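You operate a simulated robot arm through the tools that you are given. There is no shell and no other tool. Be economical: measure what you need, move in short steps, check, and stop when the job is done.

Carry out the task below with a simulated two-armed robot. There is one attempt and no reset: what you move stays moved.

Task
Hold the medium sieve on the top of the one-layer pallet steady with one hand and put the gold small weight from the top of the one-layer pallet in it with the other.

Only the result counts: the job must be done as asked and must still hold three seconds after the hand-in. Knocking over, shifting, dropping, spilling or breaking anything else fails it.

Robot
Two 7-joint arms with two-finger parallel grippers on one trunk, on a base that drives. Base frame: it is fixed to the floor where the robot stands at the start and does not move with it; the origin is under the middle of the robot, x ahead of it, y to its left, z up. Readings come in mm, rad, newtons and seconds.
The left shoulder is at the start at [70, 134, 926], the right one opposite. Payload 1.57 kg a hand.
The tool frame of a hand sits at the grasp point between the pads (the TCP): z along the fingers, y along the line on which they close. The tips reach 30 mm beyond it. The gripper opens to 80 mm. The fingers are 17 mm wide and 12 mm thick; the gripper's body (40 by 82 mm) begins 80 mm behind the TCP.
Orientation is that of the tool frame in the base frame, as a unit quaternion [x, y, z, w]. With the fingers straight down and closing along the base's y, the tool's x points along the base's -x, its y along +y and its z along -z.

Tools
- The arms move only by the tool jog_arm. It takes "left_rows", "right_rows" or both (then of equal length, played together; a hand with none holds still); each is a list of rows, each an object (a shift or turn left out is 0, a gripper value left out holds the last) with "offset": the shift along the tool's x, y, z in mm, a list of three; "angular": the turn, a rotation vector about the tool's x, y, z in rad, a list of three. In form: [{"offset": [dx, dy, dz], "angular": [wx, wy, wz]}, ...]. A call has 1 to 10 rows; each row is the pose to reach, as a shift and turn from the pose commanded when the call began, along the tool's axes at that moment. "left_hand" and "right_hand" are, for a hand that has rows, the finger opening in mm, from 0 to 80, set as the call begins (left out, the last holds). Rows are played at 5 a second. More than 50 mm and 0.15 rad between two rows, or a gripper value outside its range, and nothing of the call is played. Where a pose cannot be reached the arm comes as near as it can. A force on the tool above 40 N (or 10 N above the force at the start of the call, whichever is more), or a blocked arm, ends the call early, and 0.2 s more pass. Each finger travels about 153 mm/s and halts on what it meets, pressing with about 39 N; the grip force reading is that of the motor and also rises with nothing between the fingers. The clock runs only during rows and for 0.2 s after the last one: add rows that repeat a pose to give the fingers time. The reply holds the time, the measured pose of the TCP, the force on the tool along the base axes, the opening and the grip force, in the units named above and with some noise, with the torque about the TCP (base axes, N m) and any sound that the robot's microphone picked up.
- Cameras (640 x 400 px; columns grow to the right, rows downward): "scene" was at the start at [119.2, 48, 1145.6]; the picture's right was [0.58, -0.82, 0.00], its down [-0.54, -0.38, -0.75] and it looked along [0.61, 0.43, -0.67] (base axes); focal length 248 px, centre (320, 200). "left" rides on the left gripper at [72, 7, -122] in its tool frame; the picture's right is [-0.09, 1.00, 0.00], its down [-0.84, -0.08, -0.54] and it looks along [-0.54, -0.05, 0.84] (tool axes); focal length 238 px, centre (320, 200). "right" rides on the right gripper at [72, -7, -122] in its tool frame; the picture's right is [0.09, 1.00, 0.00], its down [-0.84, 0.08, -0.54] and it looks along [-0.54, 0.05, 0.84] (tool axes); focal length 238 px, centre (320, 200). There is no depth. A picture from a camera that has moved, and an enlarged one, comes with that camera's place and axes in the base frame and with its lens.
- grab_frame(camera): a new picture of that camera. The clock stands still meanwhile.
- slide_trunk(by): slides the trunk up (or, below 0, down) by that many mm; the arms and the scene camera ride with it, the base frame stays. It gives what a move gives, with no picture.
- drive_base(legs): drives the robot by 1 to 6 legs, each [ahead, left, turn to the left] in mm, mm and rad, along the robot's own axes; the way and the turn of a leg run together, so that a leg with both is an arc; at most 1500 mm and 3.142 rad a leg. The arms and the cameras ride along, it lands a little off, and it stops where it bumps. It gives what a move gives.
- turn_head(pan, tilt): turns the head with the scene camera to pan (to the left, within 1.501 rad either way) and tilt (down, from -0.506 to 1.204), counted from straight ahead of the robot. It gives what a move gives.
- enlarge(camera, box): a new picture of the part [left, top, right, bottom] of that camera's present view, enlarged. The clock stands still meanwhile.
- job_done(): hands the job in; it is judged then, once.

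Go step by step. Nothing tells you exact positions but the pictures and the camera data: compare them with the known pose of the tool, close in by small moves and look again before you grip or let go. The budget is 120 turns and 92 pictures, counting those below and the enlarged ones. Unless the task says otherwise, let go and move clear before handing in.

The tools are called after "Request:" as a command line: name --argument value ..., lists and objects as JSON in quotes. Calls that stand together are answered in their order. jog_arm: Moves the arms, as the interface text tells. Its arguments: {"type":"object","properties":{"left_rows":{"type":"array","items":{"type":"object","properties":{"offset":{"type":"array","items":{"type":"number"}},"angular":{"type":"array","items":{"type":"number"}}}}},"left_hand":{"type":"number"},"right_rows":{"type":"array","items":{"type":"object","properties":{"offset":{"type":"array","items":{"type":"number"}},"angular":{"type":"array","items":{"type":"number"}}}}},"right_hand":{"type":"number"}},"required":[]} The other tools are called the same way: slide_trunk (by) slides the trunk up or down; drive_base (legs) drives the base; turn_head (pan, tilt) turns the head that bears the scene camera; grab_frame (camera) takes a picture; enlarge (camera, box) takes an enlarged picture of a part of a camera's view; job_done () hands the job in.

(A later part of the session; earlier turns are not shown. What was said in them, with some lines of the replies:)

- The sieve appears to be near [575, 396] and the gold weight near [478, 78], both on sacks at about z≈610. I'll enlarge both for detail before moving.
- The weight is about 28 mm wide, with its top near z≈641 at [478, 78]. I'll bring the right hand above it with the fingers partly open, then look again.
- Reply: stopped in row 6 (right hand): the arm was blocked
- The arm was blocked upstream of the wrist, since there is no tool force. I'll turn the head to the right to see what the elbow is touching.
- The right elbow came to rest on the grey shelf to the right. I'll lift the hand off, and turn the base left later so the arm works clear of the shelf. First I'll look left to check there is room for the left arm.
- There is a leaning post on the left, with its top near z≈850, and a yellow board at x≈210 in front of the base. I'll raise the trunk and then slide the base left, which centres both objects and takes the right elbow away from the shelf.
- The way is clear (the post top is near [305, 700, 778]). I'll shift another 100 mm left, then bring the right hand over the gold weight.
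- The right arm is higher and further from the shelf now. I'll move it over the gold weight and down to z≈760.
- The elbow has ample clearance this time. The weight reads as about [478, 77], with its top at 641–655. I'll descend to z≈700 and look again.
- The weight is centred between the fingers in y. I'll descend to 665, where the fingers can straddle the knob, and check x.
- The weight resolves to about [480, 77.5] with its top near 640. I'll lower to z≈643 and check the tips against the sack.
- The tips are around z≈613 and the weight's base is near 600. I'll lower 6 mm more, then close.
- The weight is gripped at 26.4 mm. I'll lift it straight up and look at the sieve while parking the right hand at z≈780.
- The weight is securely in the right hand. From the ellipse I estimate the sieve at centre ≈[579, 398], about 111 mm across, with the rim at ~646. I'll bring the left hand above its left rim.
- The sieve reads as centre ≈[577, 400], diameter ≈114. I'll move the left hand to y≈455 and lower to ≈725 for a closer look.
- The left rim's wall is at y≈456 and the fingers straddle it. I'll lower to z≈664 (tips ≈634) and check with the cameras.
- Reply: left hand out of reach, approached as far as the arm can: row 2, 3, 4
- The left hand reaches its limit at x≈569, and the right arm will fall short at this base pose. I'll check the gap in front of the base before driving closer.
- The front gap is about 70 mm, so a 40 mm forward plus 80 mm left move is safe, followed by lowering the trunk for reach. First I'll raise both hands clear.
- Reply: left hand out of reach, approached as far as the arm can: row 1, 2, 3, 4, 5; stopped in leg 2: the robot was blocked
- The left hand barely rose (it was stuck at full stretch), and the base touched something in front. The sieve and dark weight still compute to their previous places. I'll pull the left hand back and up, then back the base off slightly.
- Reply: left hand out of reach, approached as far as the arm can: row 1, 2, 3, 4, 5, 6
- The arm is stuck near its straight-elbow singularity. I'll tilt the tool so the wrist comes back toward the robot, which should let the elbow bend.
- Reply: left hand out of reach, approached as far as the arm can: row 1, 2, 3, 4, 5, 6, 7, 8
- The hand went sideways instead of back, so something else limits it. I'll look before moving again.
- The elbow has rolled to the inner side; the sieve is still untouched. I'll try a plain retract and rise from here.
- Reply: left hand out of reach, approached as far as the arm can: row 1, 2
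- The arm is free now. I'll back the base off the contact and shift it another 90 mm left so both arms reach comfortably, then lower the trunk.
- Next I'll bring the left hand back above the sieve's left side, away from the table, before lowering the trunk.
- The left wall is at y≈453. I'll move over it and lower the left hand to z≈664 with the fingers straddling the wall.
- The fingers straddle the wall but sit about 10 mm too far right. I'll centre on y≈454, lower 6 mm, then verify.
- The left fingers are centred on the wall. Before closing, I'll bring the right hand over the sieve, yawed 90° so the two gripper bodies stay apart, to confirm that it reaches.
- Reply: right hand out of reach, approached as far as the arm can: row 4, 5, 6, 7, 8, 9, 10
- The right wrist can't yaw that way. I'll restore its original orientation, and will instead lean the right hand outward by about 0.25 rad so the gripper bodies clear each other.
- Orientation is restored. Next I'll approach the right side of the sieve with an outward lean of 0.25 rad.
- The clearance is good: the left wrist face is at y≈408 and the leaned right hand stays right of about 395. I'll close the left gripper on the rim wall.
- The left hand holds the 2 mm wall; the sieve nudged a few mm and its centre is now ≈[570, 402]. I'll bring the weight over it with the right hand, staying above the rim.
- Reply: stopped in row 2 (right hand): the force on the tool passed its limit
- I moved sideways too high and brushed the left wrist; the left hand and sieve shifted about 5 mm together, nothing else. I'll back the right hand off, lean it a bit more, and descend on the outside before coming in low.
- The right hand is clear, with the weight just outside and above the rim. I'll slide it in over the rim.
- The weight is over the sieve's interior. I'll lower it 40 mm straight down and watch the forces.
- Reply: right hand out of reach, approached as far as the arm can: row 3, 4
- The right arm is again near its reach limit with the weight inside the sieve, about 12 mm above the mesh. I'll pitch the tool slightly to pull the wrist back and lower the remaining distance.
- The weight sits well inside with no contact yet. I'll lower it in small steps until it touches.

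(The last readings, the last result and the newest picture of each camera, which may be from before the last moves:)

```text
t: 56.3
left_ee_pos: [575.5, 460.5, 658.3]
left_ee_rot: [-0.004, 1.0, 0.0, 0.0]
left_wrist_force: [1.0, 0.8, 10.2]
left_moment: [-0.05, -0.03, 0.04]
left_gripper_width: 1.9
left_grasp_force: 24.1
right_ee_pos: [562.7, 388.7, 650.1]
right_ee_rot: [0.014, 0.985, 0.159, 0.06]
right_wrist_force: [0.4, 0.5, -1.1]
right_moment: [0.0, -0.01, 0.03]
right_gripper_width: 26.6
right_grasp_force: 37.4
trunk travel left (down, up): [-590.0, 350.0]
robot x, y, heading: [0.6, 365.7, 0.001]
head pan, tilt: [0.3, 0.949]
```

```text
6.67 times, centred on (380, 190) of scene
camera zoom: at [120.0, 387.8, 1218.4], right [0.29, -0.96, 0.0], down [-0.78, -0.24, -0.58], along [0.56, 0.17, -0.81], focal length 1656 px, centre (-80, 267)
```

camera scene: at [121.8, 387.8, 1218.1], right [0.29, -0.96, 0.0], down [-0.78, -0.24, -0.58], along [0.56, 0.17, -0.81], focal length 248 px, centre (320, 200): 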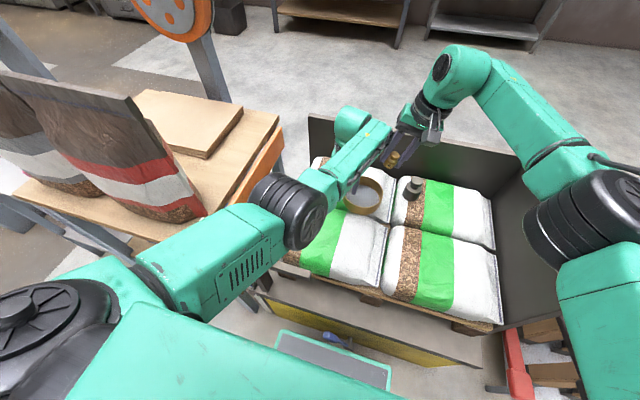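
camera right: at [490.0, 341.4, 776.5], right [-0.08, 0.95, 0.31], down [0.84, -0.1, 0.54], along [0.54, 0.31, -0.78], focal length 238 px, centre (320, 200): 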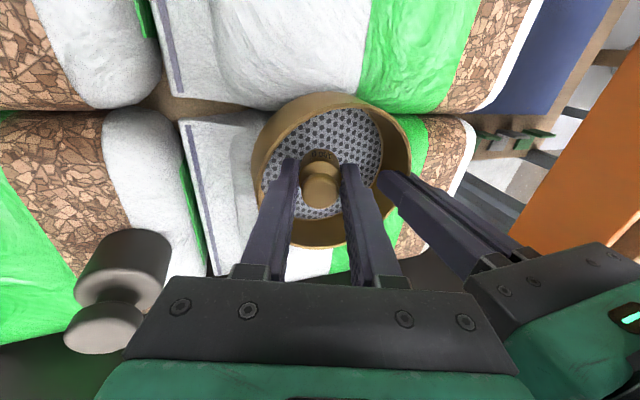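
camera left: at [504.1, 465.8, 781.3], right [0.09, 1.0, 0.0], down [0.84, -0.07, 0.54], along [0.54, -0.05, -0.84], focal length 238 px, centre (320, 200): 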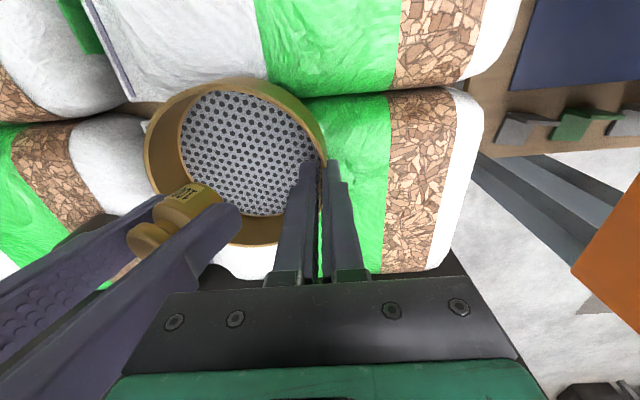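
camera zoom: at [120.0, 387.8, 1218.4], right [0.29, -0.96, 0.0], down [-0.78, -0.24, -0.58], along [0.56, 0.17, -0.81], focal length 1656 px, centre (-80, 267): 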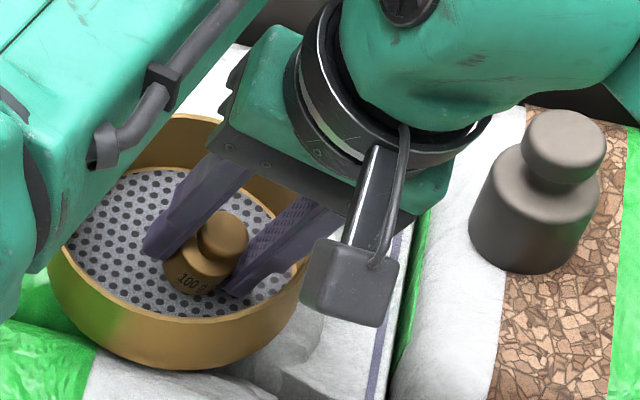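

It is still a few mm above the mesh, so I'll keep stepping down.

Request:
jog_arm --right_rows '[{"offset": [0, -0.8, 2.4]}, {"offset": [0, -0.8, 2.4]}]'

Request:
jog_arm --right_rows '[{"offset": [0, -0.6, 1.9]}, {"offset": [0, -0.6, 1.9]}]'

Request:
enlarge --camera "scene" --box '[340, 160, 420, 220]'

Request:
enlarge --camera "left" --box '[140, 80, 340, 240]'

```text
t: 56.9
left_ee_pos: [575.1, 460.7, 658.1]
left_ee_rot: [-0.003, 1.0, 0.0, 0.001]
left_wrist_force: [1.3, 0.9, 9.5]
left_moment: [-0.02, -0.02, -0.01]
left_gripper_width: 2.1
left_grasp_force: 24.1
right_ee_pos: [562.8, 388.7, 645.6]
right_ee_rot: [0.015, 0.986, 0.158, 0.06]
right_wrist_force: [-0.1, 0.5, -1.4]
right_moment: [0.0, 0.01, 0.01]
right_gripper_width: 26.4
right_grasp_force: 37.4
trunk travel left (down, up): [-590.0, 350.0]
robot x, y, heading: [1.1, 367.5, 0.001]
head pan, tilt: [0.3, 0.949]
```

```text
t: 57.5
left_ee_pos: [575.8, 459.4, 658.0]
left_ee_rot: [-0.003, 1.0, -0.001, 0.0]
left_wrist_force: [1.2, 0.7, 6.8]
left_moment: [0.0, -0.12, 0.04]
left_gripper_width: 2.1
left_grasp_force: 24.3
right_ee_pos: [562.9, 388.5, 645.8]
right_ee_rot: [0.015, 0.985, 0.16, 0.061]
right_wrist_force: [-0.1, -1.5, 2.8]
right_moment: [-0.08, 0.03, -0.01]
right_gripper_width: 26.5
right_grasp_force: 37.5
trunk travel left (down, up): [-590.0, 350.0]
robot x, y, heading: [3.2, 362.1, -0.002]
head pan, tilt: [0.3, 0.949]
```

```text
6.67 times, centred on (380, 190) of scene
camera zoom: at [119.9, 387.7, 1218.4], right [0.29, -0.96, 0.0], down [-0.78, -0.24, -0.58], along [0.56, 0.17, -0.81], focal length 1656 px, centre (-80, 267)
```

zoom: 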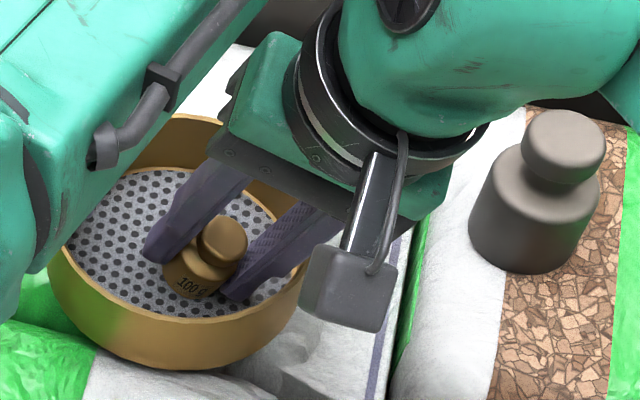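

```text
2.50 times, centred on (240, 160) of left
camera zoom: at [503.7, 465.8, 781.1], right [0.09, 1.0, 0.0], down [0.84, -0.07, 0.54], along [0.54, -0.05, -0.84], focal length 596 px, centre (520, 300)
```

zoom: 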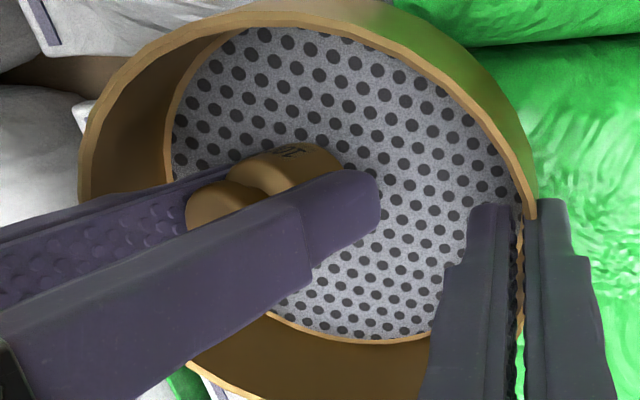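

The weight has touched the mesh (the force rose by about 4 N). I'll open the right gripper just enough to release it.

Request:
jog_arm --right_rows '[{"offset": [0, 0, 0]}, {"offset": [0, 0, 0]}, {"offset": [0, 0, 0]}]' --right_hand 36

Request:
enlarge --camera "right" --box '[230, 80, 430, 260]'

Request:
enlarge --camera "left" --box '[100, 60, 360, 260]'

```text
t: 58.3
left_ee_pos: [576.7, 460.1, 658.1]
left_ee_rot: [-0.004, 1.0, -0.001, 0.0]
left_wrist_force: [4.2, -3.7, 3.5]
left_moment: [-0.07, -0.19, -0.01]
left_gripper_width: 1.9
left_grasp_force: 23.4
right_ee_pos: [562.8, 389.1, 644.1]
right_ee_rot: [0.015, 0.985, 0.159, 0.06]
right_wrist_force: [-0.2, 5.0, 9.7]
right_moment: [0.01, 0.04, -0.01]
right_gripper_width: 30.4
right_grasp_force: 0.0
trunk travel left (down, up): [-590.0, 350.0]
robot x, y, heading: [3.1, 364.9, -0.001]
head pan, tilt: [0.3, 0.949]
```

```text
2.22 times, centred on (330, 170) of right
camera zoom: at [476.0, 348.4, 750.5], right [-0.08, 0.95, 0.3], down [0.76, -0.14, 0.63], along [0.64, 0.28, -0.71], focal length 530 px, centre (298, 267)
```

zoom: 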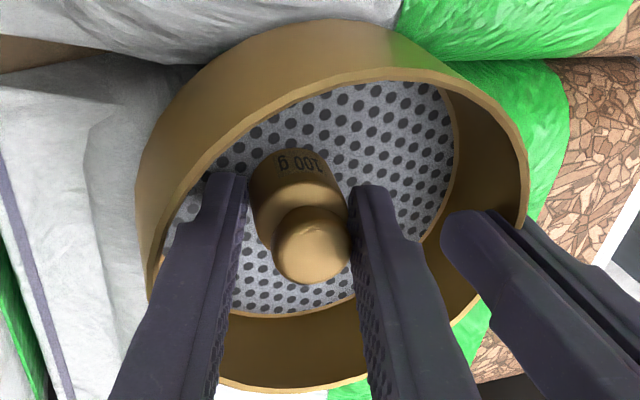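

```text
2.00 times, centred on (230, 160) of left
camera zoom: at [503.6, 465.9, 781.1], right [0.09, 1.0, 0.0], down [0.84, -0.07, 0.54], along [0.54, -0.05, -0.84], focal length 477 px, centre (500, 280)
```

zoom: 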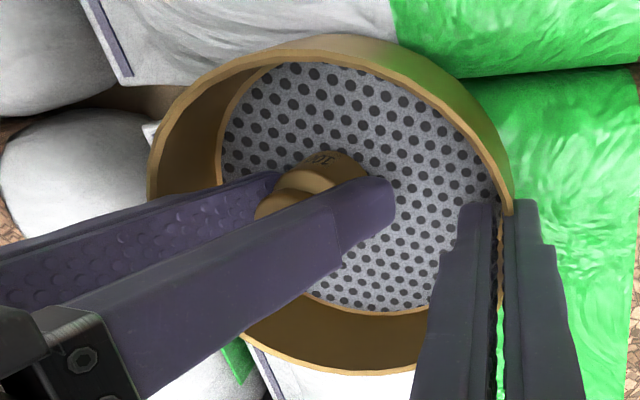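

The weight now stands on the mesh. One finger presses lightly on the mesh, so I'll rise a few mm along the tool axis while the fingers finish opening.

Request:
jog_arm --right_rows '[{"offset": [0, 0, -2]}, {"offset": [0, 0.5, -4]}, {"offset": [0, 1, -6]}, {"offset": [0, 1, -6]}]' --right_hand 37

Request:
enlarge --camera "right" --box '[230, 80, 430, 260]'

```text
t: 59.3
left_ee_pos: [575.8, 459.9, 657.8]
left_ee_rot: [-0.004, 1.0, 0.0, 0.0]
left_wrist_force: [-3.1, -2.4, 7.3]
left_moment: [-0.01, 0.1, -0.05]
left_gripper_width: 2.3
left_grasp_force: 23.4
right_ee_pos: [561.7, 387.8, 649.7]
right_ee_rot: [0.015, 0.986, 0.157, 0.06]
right_wrist_force: [-0.7, -0.5, -0.1]
right_moment: [0.02, -0.03, 0.04]
right_gripper_width: 37.3
right_grasp_force: 0.1
trunk travel left (down, up): [-590.0, 350.0]
robot x, y, heading: [-1.5, 368.8, 0.0]
head pan, tilt: [0.3, 0.949]
```

```text
2.22 times, centred on (330, 170) of right
camera zoom: at [475.3, 346.7, 754.9], right [-0.08, 0.95, 0.3], down [0.77, -0.13, 0.63], along [0.64, 0.28, -0.72], focal length 530 px, centre (298, 267)
```

zoom: 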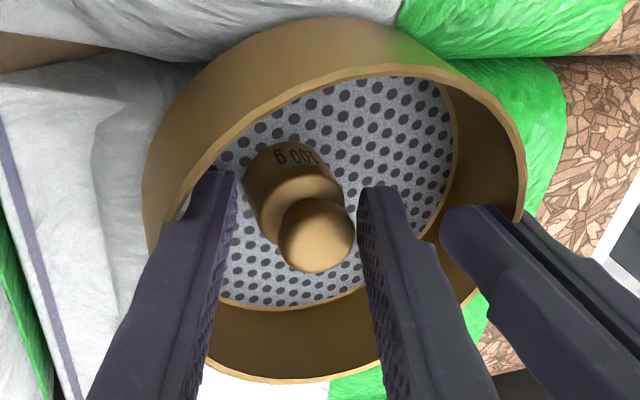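

Both fingers are clear of the upright weight. I'll withdraw the right hand along its own axis and then away to the right.

Request:
jog_arm --right_rows '[{"offset": [0, 0, -12]}, {"offset": [0, 0, -30]}, {"offset": [0, 0, -55]}, {"offset": [0, 0, -80]}, {"offset": [20, -30, -95]}, {"offset": [40, -60, -110]}, {"offset": [60, -90, -120]}, {"offset": [60, -90, -120]}]'

Request:
grab_frame --camera "scene"

Request:
enlarge --camera "left" --box '[100, 60, 360, 260]'

```text
t: 61.1
left_ee_pos: [576.0, 460.0, 658.9]
left_ee_rot: [-0.003, 1.0, 0.0, 0.0]
left_wrist_force: [-1.8, -0.2, 5.3]
left_moment: [0.02, -0.02, -0.04]
left_gripper_width: 2.2
left_grasp_force: 24.0
right_ee_pos: [485.2, 268.7, 728.9]
right_ee_rot: [0.014, 0.986, 0.158, 0.059]
right_wrist_force: [0.3, -0.7, -0.5]
right_moment: [-0.01, 0.0, -0.02]
right_gripper_width: 36.8
right_grasp_force: 0.0
trunk travel left (down, up): [-590.0, 350.0]
robot x, y, heading: [0.3, 367.3, -0.008]
head pan, tilt: [0.3, 0.949]
```

```text
19 pictures are left
camera scene: at [120.2, 388.2, 1218.3], right [0.29, -0.96, 0.0], down [-0.78, -0.24, -0.58], along [0.56, 0.17, -0.81], focal length 248 px, centre (320, 200)
```

scene: 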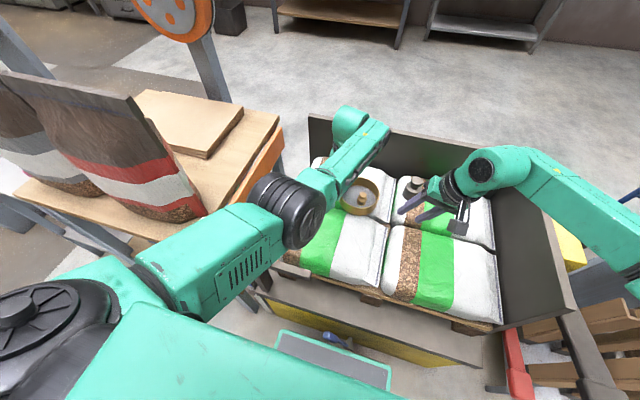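

```text
2.00 times, centred on (230, 160) of left
camera zoom: at [504.0, 466.0, 781.1], right [0.09, 1.0, 0.0], down [0.84, -0.07, 0.54], along [0.54, -0.05, -0.84], focal length 477 px, centre (500, 280)
```

zoom: 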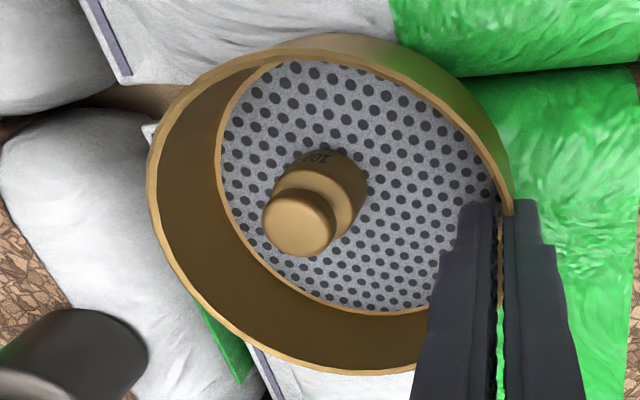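

The gold weight stands upright in the sieve. I'll release the left grip, then rise straight up.

Request:
jog_arm --left_rows '[{"offset": [0, 0, 0]}, {"offset": [0, 0, 0]}, {"offset": [0, 0, 0]}]' --left_hand 44

Request:
enlarge --camera "left" --box '[100, 60, 420, 260]'

```text
t: 61.9
left_ee_pos: [576.2, 461.3, 658.0]
left_ee_rot: [-0.003, 1.0, 0.001, -0.001]
left_wrist_force: [0.2, 0.0, 0.3]
left_moment: [-0.02, 0.01, 0.01]
left_gripper_width: 43.9
left_grasp_force: 0.1
right_ee_pos: [487.3, 269.5, 729.5]
right_ee_rot: [0.014, 0.986, 0.158, 0.059]
right_wrist_force: [-1.3, 0.1, 0.4]
right_moment: [-0.04, -0.02, 0.0]
right_gripper_width: 36.9
right_grasp_force: 0.0
trunk travel left (down, up): [-590.0, 350.0]
robot x, y, heading: [0.0, 368.4, -0.003]
head pan, tilt: [0.3, 0.949]
```

```text
2.00 times, centred on (260, 160) of left
camera zoom: at [504.8, 466.0, 780.3], right [0.09, 1.0, 0.0], down [0.84, -0.07, 0.54], along [0.54, -0.05, -0.84], focal length 477 px, centre (440, 280)
```

zoom: 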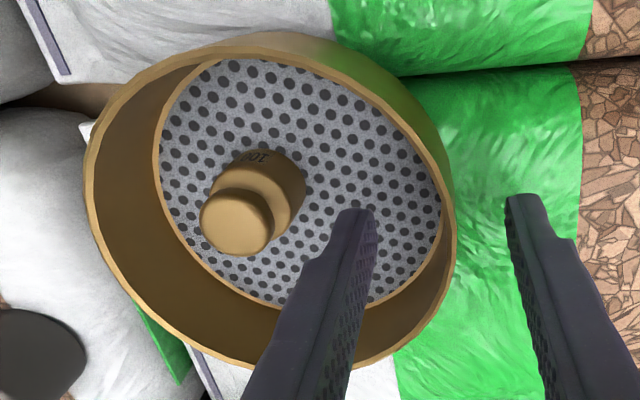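

Released cleanly, with the sieve at rest and the weight standing. I'll raise the left hand straight up.

Request:
jog_arm --left_rows '[{"offset": [0, 0, -15]}, {"offset": [0, 0, -35]}, {"offset": [0, 0, -60]}, {"offset": [10, 10, -90]}, {"offset": [25, 20, -120]}, {"offset": [40, 30, -140]}, {"offset": [40, 30, -140]}]'

Request:
grab_frame --camera "left"

Request:
grab_frame --camera "scene"

```text
t: 63.5
left_ee_pos: [546.9, 492.2, 792.2]
left_ee_rot: [-0.004, 1.0, 0.001, -0.001]
left_wrist_force: [0.4, 0.0, 1.1]
left_moment: [-0.01, -0.02, -0.02]
left_gripper_width: 43.8
left_grasp_force: 0.1
left hand out of reach, approached as far as the arm can: row 6, 7
right_ee_pos: [486.1, 268.3, 727.8]
right_ee_rot: [0.015, 0.985, 0.159, 0.059]
right_wrist_force: [-0.3, 0.2, 0.1]
right_moment: [-0.01, 0.0, 0.01]
right_gripper_width: 37.0
right_grasp_force: 0.0
trunk travel left (down, up): [-590.0, 350.0]
robot x, y, heading: [2.2, 362.6, -0.004]
head pan, tilt: [0.3, 0.949]
```

```text
16 pictures are left
camera left: at [475.0, 497.6, 914.7], right [0.08, 1.0, 0.0], down [0.84, -0.07, 0.54], along [0.54, -0.04, -0.84], focal length 238 px, centre (320, 200)
```

left: 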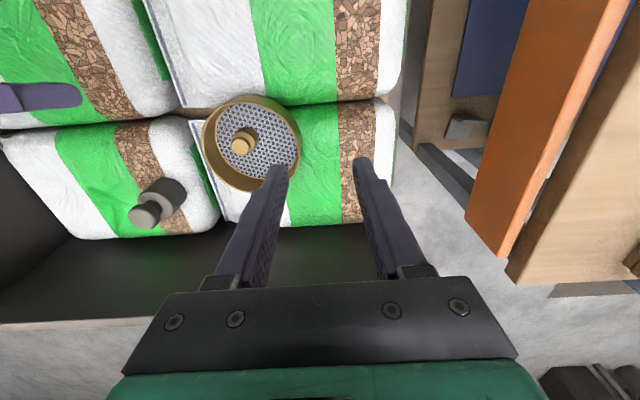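

```text
15 pictures are left
camera scene: at [121.6, 388.0, 1218.2], right [0.29, -0.96, 0.0], down [-0.78, -0.24, -0.58], along [0.56, 0.17, -0.81], focal length 248 px, centre (320, 200)
```

scene: 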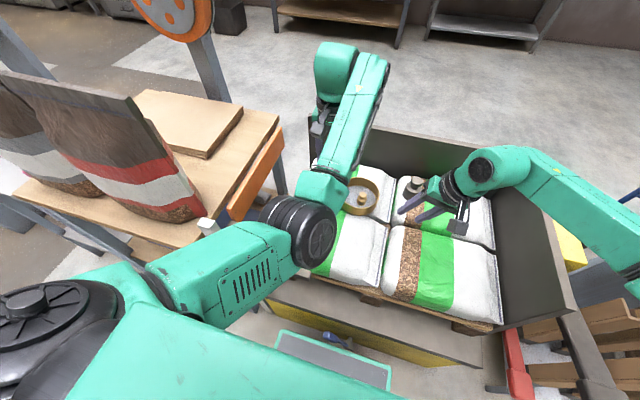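

The gold weight stands in the sieve on the pallet, the dark weight hasn't moved, and both hands are clear. I'm handing in.

Request:
job_done

```text
The job is handed in.
```

The gold small weight is standing upright in the medium sieve. The left hand held the sieve's rim while the right hand set the weight down, and both hands are now released and clear.

- **Sieve moved slightly:** it shifted up to about 10 mm when the left hand gripped it and when the right hand brushed the left wrist.
- **Unplanned contacts:** early on, the right elbow rested on the grey shelf to the right. Later the base touched something in front while driving. The pictures showed nothing knocked over or shifted, and the dark weight was still in place.
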